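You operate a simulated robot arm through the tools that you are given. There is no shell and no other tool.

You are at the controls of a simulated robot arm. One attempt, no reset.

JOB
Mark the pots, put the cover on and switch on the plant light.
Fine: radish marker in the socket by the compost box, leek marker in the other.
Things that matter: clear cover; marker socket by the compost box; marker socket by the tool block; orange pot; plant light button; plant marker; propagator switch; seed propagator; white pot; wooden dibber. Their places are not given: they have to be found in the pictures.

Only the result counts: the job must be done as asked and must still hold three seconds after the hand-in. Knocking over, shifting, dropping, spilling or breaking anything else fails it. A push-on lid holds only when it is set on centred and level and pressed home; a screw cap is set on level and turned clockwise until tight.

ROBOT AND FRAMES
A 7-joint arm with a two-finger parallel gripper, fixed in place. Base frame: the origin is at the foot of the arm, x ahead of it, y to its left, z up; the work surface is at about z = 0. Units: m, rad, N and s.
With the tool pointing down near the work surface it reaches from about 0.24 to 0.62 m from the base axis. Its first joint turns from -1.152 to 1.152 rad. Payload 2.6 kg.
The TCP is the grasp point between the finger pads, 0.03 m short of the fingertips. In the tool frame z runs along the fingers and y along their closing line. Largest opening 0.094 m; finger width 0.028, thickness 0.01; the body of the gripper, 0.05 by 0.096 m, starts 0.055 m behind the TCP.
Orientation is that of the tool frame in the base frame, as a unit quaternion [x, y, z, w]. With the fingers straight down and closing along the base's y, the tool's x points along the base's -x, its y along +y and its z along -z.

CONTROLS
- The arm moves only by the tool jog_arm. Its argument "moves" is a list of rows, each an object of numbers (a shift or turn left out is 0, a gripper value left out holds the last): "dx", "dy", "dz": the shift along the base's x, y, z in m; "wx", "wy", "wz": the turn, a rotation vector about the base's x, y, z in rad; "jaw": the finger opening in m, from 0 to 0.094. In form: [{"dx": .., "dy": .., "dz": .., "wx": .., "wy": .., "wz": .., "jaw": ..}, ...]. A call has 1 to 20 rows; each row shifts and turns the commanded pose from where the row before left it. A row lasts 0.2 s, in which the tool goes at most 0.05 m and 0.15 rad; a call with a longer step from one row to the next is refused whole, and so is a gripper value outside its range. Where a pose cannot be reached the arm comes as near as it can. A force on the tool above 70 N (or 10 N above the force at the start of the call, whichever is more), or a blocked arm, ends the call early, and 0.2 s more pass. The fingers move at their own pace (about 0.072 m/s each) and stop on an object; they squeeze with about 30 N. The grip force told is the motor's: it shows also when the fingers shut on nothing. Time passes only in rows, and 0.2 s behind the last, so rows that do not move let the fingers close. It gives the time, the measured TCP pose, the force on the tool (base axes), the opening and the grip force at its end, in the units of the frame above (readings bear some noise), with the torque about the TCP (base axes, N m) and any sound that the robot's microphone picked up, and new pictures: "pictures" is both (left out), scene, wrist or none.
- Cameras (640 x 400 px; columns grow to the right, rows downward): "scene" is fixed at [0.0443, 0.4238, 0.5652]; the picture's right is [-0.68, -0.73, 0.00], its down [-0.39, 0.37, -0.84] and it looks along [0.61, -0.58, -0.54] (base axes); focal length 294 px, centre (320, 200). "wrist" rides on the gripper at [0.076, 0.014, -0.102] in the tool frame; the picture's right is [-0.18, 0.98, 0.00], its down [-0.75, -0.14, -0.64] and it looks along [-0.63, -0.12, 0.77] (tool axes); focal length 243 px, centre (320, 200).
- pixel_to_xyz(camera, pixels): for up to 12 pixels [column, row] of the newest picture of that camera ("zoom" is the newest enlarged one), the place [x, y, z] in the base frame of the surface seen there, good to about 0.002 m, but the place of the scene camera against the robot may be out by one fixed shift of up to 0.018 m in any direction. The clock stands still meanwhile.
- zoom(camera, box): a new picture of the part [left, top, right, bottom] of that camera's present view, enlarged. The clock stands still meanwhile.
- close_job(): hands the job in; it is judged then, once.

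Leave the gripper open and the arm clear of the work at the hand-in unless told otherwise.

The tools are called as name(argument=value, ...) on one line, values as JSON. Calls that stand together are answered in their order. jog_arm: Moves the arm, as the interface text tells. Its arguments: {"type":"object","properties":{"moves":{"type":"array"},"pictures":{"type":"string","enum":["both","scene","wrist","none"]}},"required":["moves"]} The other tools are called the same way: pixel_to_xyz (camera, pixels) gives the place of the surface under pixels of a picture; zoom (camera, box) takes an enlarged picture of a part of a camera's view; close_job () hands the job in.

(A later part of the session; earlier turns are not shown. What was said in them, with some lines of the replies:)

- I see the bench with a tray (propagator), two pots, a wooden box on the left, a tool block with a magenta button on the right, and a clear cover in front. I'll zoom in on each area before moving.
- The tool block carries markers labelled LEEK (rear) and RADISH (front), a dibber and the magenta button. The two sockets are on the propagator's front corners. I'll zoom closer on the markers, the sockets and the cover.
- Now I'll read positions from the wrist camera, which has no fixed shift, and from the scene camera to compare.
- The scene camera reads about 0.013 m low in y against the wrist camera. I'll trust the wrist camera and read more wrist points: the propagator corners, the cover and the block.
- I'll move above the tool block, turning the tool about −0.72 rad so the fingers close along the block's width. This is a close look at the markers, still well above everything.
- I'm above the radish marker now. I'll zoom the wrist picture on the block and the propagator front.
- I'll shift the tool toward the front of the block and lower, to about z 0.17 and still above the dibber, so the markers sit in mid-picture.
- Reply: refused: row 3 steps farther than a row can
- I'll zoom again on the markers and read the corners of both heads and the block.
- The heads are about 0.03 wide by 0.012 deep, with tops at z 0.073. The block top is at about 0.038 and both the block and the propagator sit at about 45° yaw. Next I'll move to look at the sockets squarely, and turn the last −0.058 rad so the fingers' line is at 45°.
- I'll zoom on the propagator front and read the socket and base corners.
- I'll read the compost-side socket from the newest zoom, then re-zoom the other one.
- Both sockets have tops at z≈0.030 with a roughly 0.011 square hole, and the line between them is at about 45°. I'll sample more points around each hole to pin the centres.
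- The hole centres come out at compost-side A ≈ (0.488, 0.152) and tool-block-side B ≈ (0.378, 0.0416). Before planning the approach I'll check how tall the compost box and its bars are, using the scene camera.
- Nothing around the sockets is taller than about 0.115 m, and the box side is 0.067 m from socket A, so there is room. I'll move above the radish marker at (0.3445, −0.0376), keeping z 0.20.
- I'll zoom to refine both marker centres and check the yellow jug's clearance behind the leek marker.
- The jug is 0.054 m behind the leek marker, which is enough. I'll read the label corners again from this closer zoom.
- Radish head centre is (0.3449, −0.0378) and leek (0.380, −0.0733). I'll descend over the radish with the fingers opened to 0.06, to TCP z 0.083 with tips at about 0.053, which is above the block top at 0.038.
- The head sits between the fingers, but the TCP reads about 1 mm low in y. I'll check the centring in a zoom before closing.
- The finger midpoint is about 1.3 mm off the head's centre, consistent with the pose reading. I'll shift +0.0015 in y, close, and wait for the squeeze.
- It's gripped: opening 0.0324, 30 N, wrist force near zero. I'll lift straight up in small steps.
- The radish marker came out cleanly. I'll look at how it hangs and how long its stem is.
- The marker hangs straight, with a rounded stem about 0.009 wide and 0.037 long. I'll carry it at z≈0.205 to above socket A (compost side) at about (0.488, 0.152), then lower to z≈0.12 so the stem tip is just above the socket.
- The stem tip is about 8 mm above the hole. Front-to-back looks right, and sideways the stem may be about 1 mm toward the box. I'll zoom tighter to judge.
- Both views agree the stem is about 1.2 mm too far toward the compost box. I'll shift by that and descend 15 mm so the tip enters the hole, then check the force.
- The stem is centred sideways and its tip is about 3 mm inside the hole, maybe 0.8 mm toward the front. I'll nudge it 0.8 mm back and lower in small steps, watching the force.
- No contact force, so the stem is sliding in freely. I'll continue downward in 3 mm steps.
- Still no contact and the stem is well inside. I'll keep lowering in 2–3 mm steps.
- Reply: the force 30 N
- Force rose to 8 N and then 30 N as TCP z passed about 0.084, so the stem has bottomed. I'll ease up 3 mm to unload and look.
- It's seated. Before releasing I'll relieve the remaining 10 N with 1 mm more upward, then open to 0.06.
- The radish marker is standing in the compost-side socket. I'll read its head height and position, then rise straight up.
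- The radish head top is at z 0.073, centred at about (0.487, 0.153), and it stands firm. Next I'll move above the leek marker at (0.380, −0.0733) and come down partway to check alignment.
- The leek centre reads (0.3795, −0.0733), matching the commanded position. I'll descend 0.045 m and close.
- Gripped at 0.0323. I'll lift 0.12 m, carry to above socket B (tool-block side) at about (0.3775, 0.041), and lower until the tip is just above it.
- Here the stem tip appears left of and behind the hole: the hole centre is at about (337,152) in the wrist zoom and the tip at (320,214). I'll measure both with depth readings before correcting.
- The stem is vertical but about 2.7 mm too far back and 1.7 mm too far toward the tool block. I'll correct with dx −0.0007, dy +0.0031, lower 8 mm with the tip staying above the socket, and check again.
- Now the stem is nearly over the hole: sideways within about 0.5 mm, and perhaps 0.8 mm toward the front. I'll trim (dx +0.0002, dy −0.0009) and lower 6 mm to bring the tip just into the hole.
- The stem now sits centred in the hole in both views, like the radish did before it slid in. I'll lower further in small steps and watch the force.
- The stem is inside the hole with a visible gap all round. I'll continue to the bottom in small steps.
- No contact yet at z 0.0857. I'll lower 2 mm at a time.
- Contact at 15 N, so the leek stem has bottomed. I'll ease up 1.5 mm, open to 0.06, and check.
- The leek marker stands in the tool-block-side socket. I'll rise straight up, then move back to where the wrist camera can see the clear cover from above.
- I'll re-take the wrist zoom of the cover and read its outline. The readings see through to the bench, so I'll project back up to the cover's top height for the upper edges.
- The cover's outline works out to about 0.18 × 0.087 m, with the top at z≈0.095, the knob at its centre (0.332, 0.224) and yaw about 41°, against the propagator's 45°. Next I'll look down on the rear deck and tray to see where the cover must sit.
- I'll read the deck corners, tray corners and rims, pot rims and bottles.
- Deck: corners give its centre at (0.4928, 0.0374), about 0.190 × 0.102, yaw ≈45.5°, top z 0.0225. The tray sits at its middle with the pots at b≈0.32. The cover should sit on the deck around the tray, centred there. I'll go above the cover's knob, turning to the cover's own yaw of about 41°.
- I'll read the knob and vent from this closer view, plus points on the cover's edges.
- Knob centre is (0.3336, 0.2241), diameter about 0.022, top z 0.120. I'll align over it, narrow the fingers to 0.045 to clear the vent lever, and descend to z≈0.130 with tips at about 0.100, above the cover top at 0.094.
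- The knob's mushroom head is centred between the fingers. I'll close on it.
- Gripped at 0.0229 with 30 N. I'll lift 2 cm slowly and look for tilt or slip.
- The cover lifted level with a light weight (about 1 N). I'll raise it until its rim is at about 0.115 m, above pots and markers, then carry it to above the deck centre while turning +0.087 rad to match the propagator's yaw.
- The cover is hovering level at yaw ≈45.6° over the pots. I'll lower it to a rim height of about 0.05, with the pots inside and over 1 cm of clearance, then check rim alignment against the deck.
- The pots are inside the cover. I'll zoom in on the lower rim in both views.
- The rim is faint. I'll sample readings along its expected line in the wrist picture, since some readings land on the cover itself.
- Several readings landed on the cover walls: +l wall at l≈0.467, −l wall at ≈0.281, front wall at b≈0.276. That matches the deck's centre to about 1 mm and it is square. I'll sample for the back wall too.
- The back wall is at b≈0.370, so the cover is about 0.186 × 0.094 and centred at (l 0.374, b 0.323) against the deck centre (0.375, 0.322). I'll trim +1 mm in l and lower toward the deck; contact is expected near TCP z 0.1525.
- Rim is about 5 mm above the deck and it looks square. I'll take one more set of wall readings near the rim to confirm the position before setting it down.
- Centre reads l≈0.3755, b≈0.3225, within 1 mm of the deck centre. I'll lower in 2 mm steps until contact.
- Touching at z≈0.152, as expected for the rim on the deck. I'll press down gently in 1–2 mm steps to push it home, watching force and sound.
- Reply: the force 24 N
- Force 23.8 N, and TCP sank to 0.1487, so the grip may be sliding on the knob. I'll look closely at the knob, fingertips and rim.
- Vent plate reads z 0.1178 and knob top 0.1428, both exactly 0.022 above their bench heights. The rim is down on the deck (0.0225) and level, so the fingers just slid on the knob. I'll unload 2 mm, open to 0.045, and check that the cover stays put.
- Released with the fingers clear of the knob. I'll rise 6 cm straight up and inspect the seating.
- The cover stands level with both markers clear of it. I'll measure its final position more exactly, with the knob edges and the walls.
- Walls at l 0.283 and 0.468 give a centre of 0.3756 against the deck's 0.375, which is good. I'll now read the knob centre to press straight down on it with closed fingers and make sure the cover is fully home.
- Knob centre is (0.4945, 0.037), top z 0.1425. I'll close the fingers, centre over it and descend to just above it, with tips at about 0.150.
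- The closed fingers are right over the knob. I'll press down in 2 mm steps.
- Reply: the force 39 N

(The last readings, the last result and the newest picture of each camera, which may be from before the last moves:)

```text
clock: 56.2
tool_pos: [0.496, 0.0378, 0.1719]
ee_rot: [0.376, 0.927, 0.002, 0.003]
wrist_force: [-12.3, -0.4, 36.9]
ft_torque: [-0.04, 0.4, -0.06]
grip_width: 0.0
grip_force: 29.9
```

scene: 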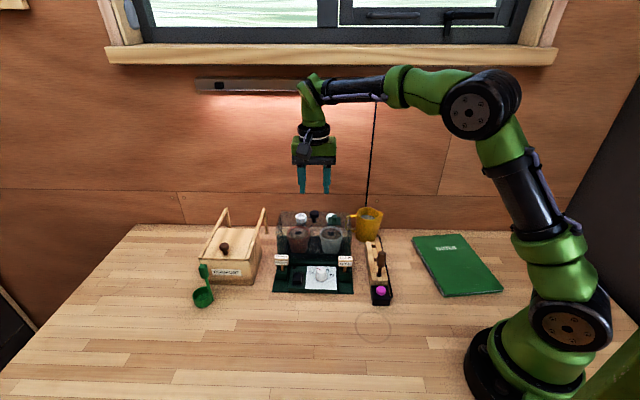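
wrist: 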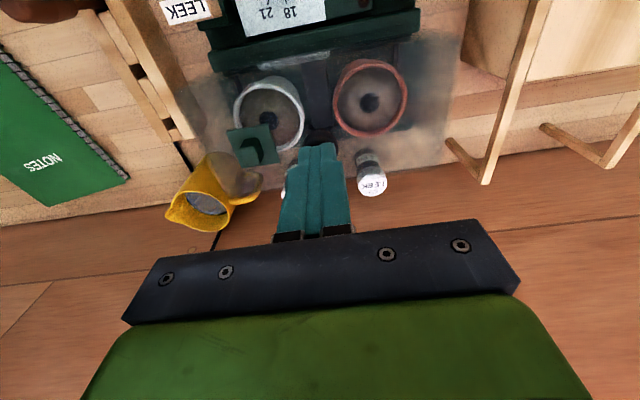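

37 N applied with no further travel, so the cover is hard down on its seat. I'll lift off and check that it hasn't moved.

jog_arm(moves=[{"dz": 0.003}, {"dz": 0.01}, {"dz": 0.03}, {"dz": 0.03}, {}], pictures="both")

zoom(camera="scene", box=[260, 190, 375, 300])

zoom(camera="wrist", box=[195, 10, 445, 170])

pixel_to_xyz(camera="zoom", pixels=[[560, 80], [575, 100], [590, 60], [580, 130], [570, 200], [560, 250], [100, 260], [120, 300], [90, 180], [165, 240], [215, 240], [325, 270]])

```text
clock: 57.4
tool_pos: [0.4939, 0.0372, 0.2413]
ee_rot: [0.377, 0.926, 0.001, 0.0]
wrist_force: [-0.4, 0.1, 1.4]
ft_torque: [0.01, -0.01, 0.0]
grip_width: 0.0
grip_force: 30.0
```

scene: 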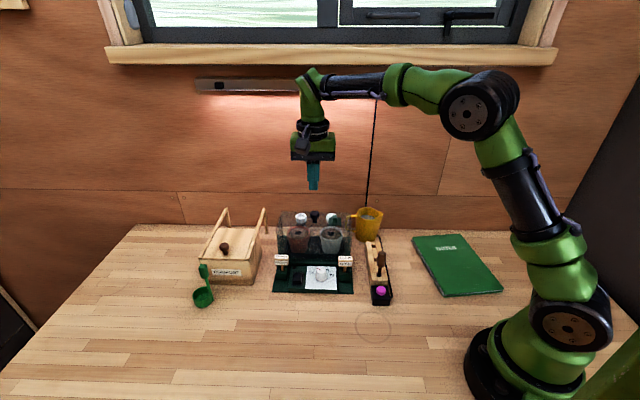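
wrist: 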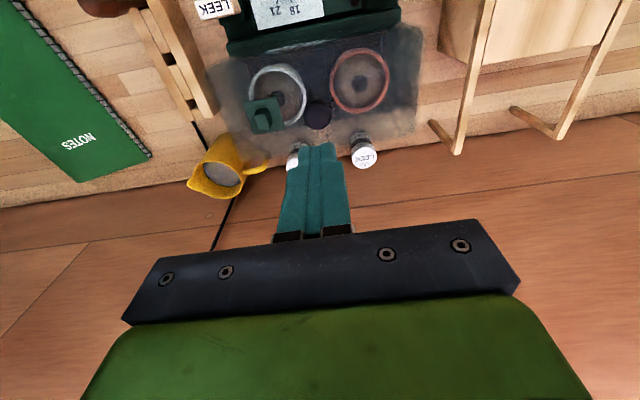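

```text
3.64 times, centred on (318, 245) of scene
```

zoom: 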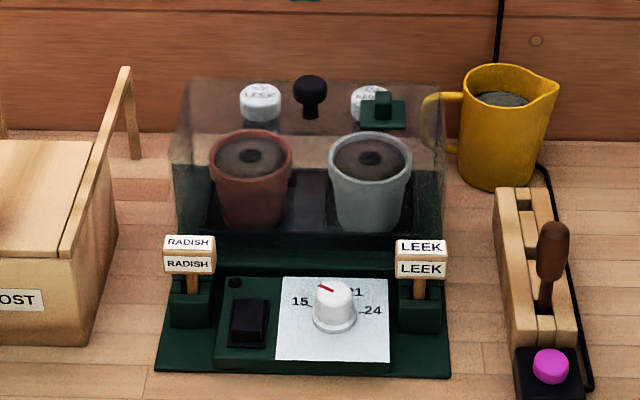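

```text
2.50 times, centred on (320, 90) of wrist
```

zoom: 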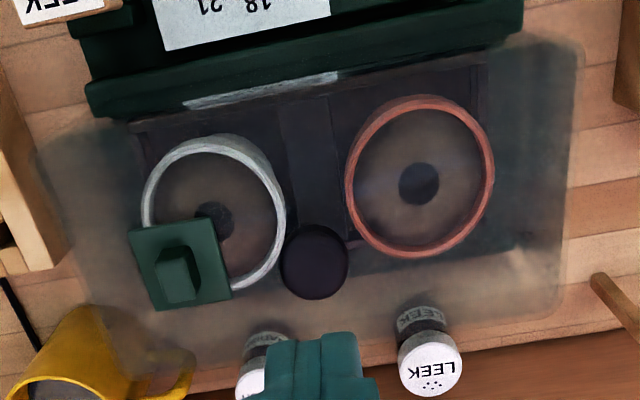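

```text
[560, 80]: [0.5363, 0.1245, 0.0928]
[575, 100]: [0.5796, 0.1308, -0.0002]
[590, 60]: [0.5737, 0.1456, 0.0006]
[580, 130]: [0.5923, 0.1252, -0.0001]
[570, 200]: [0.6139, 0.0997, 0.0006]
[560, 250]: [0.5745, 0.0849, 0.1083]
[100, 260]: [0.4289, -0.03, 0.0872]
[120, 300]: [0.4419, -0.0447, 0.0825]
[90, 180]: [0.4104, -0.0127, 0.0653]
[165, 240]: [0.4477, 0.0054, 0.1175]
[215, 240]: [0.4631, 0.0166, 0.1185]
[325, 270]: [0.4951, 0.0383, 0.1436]
```

The cover is seated, centred and unmoved, and both markers stand. Next is the plant light: the magenta button's cable runs along the tool block and up the wall to the lamp bar. I'll move above the button with the fingers closed at z≈0.2 and refine its position.

jog_arm(moves=[{"dx": -0.043, "dy": -0.002, "dz": 0.0}, {"dx": -0.043, "dy": -0.002, "dz": -0.01}, {"dx": -0.043, "dy": -0.002, "dz": -0.01}, {"dx": -0.043, "dy": -0.002, "dz": -0.01}, {"dx": -0.043, "dy": -0.002, "dz": -0.01}, {}], pictures="both")

zoom(camera="wrist", box=[270, 40, 390, 160])

```text
clock: 58.8
tool_pos: [0.2766, 0.0274, 0.2029]
ee_rot: [0.378, 0.926, 0.0, 0.001]
wrist_force: [0.0, 0.7, 0.2]
ft_torque: [0.03, 0.03, 0.0]
grip_width: 0.0
grip_force: 30.0
```

scene: 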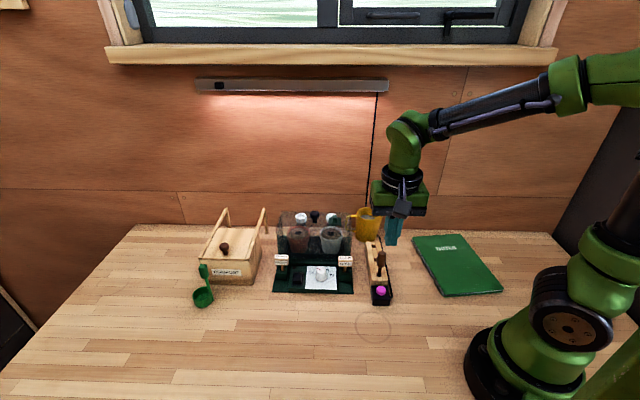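
wrist: 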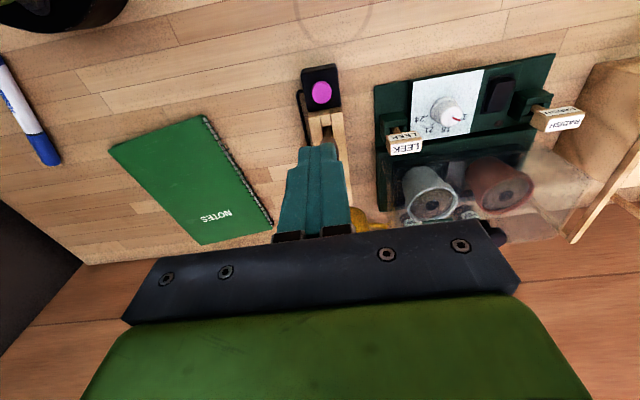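

```text
3.33 times, centred on (330, 100) of wrist
```

zoom: 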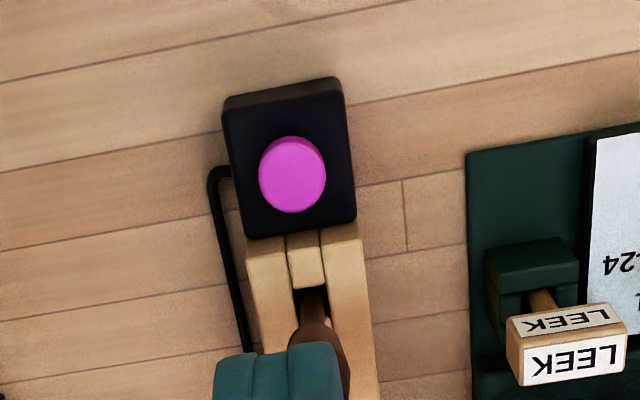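

pixel_to_xyz(camera="zoom", pixels=[[292, 178], [268, 180], [318, 175], [292, 150], [294, 206], [280, 165], [305, 165], [280, 192], [305, 192], [245, 120], [340, 200], [245, 225]])

```text
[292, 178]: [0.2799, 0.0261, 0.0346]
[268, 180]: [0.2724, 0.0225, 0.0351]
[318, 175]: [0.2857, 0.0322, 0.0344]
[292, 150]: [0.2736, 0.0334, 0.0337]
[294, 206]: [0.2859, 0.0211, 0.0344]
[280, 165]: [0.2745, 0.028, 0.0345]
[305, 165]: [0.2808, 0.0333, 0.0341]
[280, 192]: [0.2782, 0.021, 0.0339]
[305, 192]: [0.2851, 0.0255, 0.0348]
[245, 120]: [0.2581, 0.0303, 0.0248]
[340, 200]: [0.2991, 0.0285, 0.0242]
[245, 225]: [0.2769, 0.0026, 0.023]
```

Button centre is (0.2796, 0.027), top z 0.0345. The dibber is 0.03 m behind it, so the fingers clear it. I'll descend to tips about 1 cm above the button.

jog_arm(moves=[{"dy": 0.0008, "dz": -0.035}, {"dz": -0.035}, {"dz": -0.03}, {"dz": -0.02}, {"dz": -0.006}, {}], pictures="both")

zoom(camera="scene", box=[345, 220, 425, 310])

zoom(camera="wrist", box=[260, 90, 390, 220])

```text
clock: 60.2
tool_pos: [0.2787, 0.0278, 0.0752]
ee_rot: [0.376, 0.927, 0.001, 0.0]
wrist_force: [-0.6, -0.7, -0.1]
ft_torque: [-0.03, 0.02, 0.01]
grip_width: 0.0
grip_force: 30.1
```

scene: 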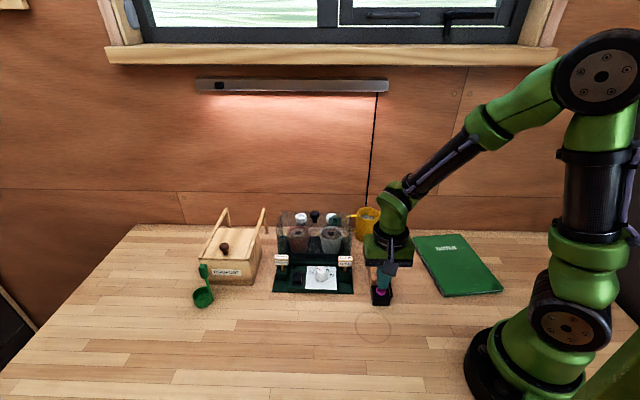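
wrist: 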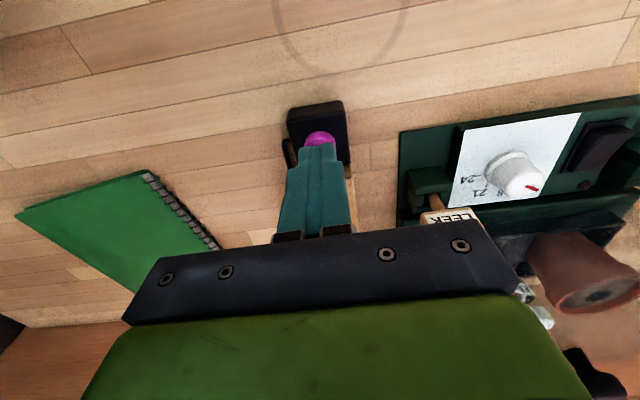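

```text
4.44 times, centred on (385, 265) of scene
```

zoom: 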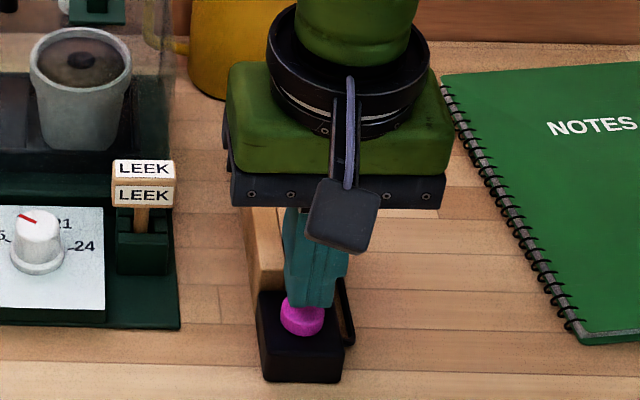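

```text
3.08 times, centred on (325, 155) of wrist
```

zoom: 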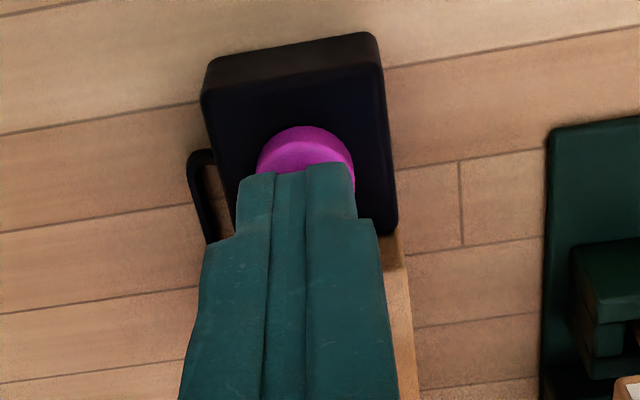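

The fingertips are over the button. I'll lower 8 mm, then press in small steps, watching force, sound and the lamp.

jog_arm(moves=[{"dz": -0.004}, {"dz": -0.004}, {}], pictures="none")

jog_arm(moves=[{"dz": -0.002}, {"dz": -0.001}, {}], pictures="scene")

```text
clock: 61.0
tool_pos: [0.2804, 0.0282, 0.0683]
ee_rot: [0.377, 0.926, 0.001, 0.001]
wrist_force: [-0.9, 0.5, -0.5]
ft_torque: [0.03, 0.0, 0.0]
grip_width: 0.0
grip_force: 29.5
```

```text
clock: 61.8
tool_pos: [0.2803, 0.0284, 0.0648]
ee_rot: [0.377, 0.926, 0.001, 0.0]
wrist_force: [-0.4, 1.0, 0.2]
ft_torque: [0.02, -0.01, 0.0]
grip_width: 0.0
grip_force: 30.2
```

scene: 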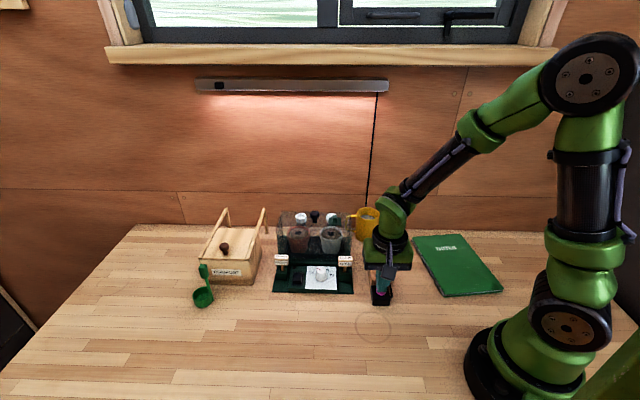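

Just at the button surface. I'll press in 1–2 mm steps.

jog_arm(moves=[{"dz": -0.0015}, {}], pictures="scene")

jog_arm(moves=[{"dz": -0.0015}, {}], pictures="scene")

```text
clock: 62.4
tool_pos: [0.2806, 0.028, 0.0629]
ee_rot: [0.377, 0.926, 0.002, 0.001]
wrist_force: [0.6, -0.1, 1.2]
ft_torque: [-0.01, -0.05, -0.01]
grip_width: 0.0001
grip_force: 30.3
```

scene: 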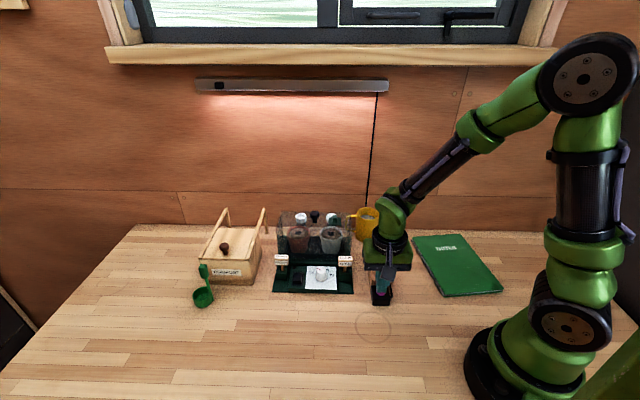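

```text
clock: 63.0
tool_pos: [0.2806, 0.0279, 0.0614]
ee_rot: [0.376, 0.927, 0.001, 0.001]
wrist_force: [0.2, 0.3, 2.0]
ft_torque: [0.01, -0.01, 0.01]
grip_width: 0.0
grip_force: 29.7
```

scene: 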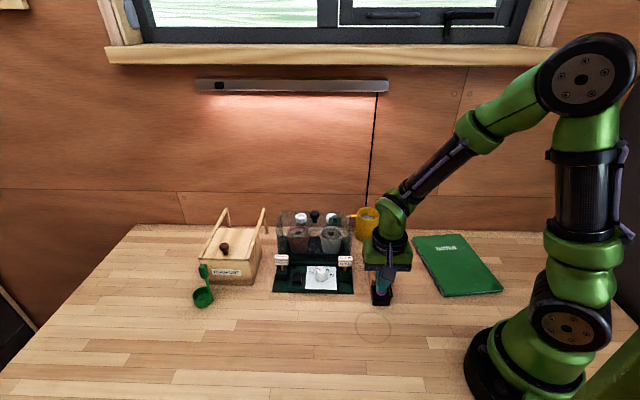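

The button is springy (2 N so far). I'll continue pressing.

jog_arm(moves=[{"dz": -0.0015}, {}], pictures="scene")

zoom(camera="scene", box=[180, 60, 410, 200])

```text
clock: 63.6
tool_pos: [0.2806, 0.0282, 0.06]
ee_rot: [0.376, 0.927, 0.0, 0.001]
wrist_force: [0.8, 0.3, 2.0]
ft_torque: [-0.02, 0.0, 0.0]
grip_width: 0.0
grip_force: 30.4
heard: click
```

scene: 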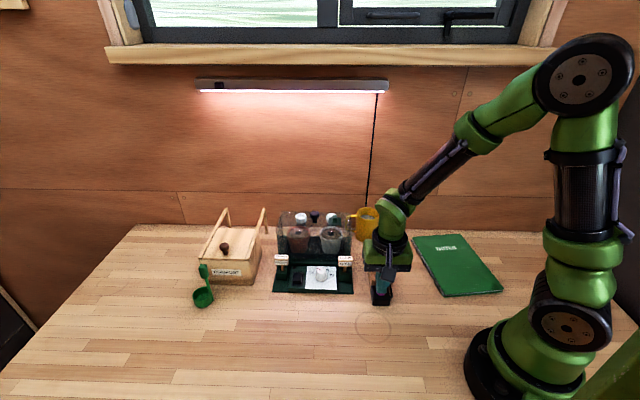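

```text
2.78 times, centred on (295, 130) of scene
```

zoom: 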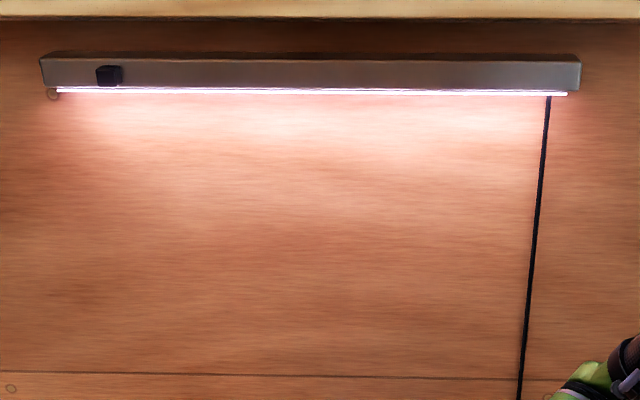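

A click was heard and the lamp strip lit up pinkish-white. I'll lift straight off the button so as not to press it again.

jog_arm(moves=[{"dz": 0.005}, {"dz": 0.015}, {"dz": 0.03}, {"dz": 0.04}, {"dz": 0.045}, {}], pictures="both")

zoom(camera="scene", box=[180, 60, 410, 200])

zoom(camera="scene", box=[260, 200, 400, 310])

```text
clock: 65.0
tool_pos: [0.2807, 0.0274, 0.196]
ee_rot: [0.376, 0.927, 0.001, -0.001]
wrist_force: [-0.8, -0.7, 0.5]
ft_torque: [-0.01, -0.02, 0.02]
grip_width: 0.0001
grip_force: 30.2
```

scene: 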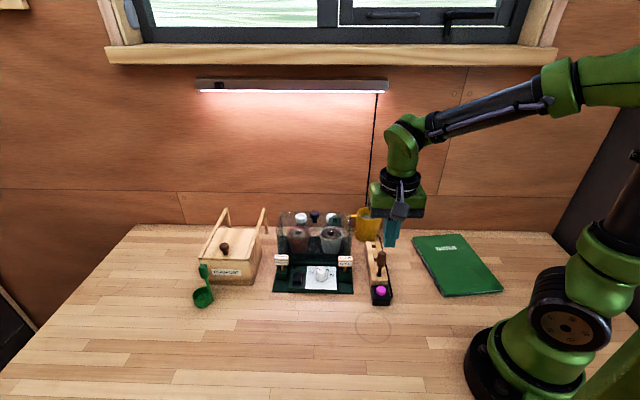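
wrist: 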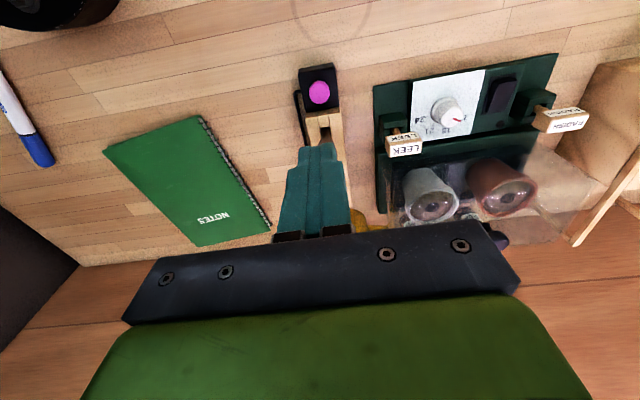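

```text
2.78 times, centred on (295, 130) of scene
```

zoom: 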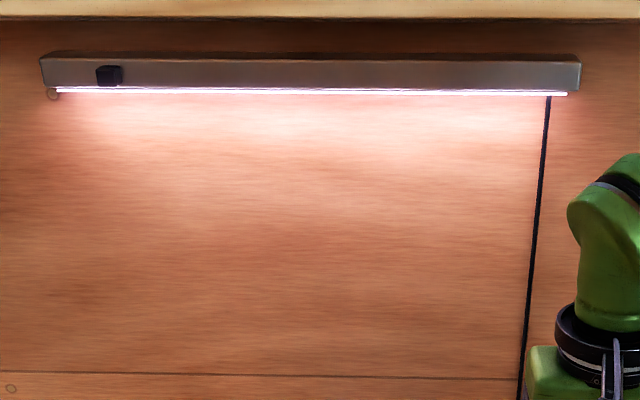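

```text
3.64 times, centred on (330, 255) of scene
```

zoom: 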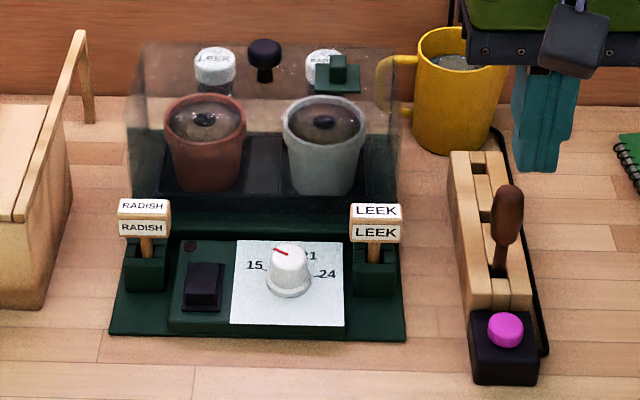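

The light stays on, both markers stand, the cover is on, and the dibber and pots are undisturbed. I'll raise the arm clear and open the gripper, then do a last check.

jog_arm(moves=[{"dz": 0.04}, {"dz": 0.045}, {"dx": 0.008, "dy": 0.03, "dz": 0.035, "jaw": 0.094}, {"dx": 0.008, "dy": 0.03, "dz": 0.035}, {"dx": 0.008, "dy": 0.03, "dz": 0.035}, {"dx": 0.008, "dy": 0.03, "dz": 0.03}, {}, {}, {}], pictures="both")

zoom(camera="wrist", box=[220, 60, 420, 200])

zoom(camera="scene", box=[180, 200, 400, 310])

```text
clock: 67.0
tool_pos: [0.3109, 0.1488, 0.4149]
ee_rot: [0.376, 0.927, 0.001, 0.0]
wrist_force: [-1.2, -0.5, 0.6]
ft_torque: [0.0, -0.04, 0.02]
grip_width: 0.094
grip_force: 0.1
```

scene: 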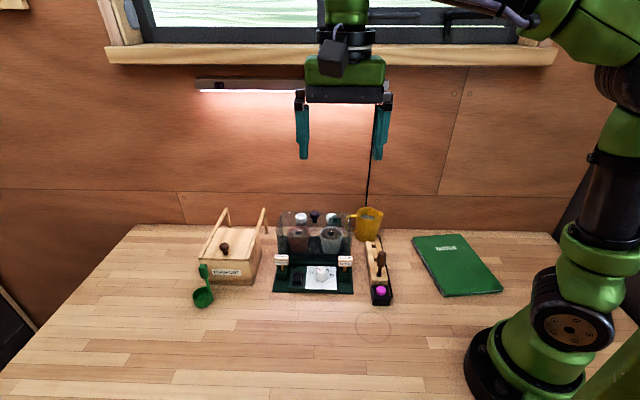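
wrist: 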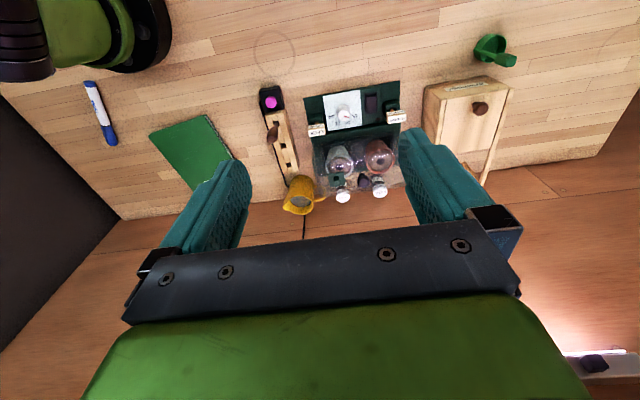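

```text
2.86 times, centred on (320, 130) of wrist
```

zoom: 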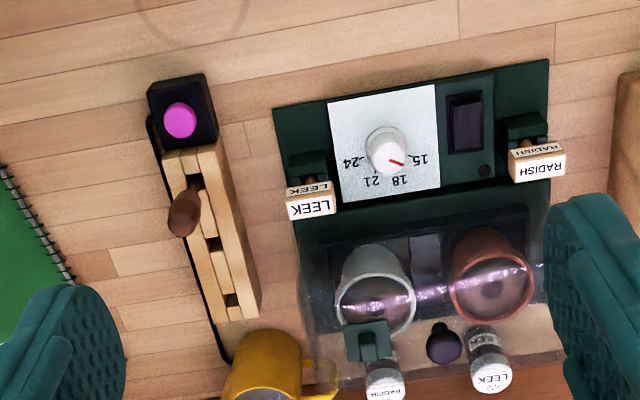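

```text
2.91 times, centred on (290, 255) of scene
```

zoom: 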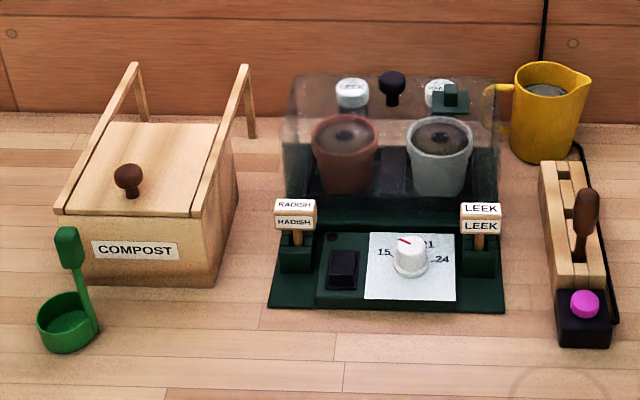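

Final check: the radish marker is in the compost-side socket and the leek marker in the tool-block-side socket. The cover is square and seated over the pots, and the lamp is lit, with its glow reflected in the cover. The dial, switch, dibber, jug and bottles are untouched. The gripper is open and the arm is clear, so I'm handing in.

close_job()

```text
The job is handed in.
```

I've handed the job in: both pots are marked, the cover is on and the plant light is lit. I haven't been told the judging result.

- **Markers:** the radish marker is in the socket by the compost box and the leek marker is in the socket by the tool block. I pushed each down until its stem touched bottom; both stand upright, leaning very slightly.
- **Cover:** it sits level on the propagator over both pots, within about 1 mm of centre by my readings. I pressed it down with about 37 N and it went no further. I heard no click from it, so I'm relying on the measured height that it is fully seated.
- **Plant light:** I pressed the magenta button until it clicked. The lamp strip came on and stayed on after I let go.

In the last pictures, the propagator switch, dial, dibber, jug, bottles and compost box all looked undisturbed. The gripper is open and the arm is clear of the work.
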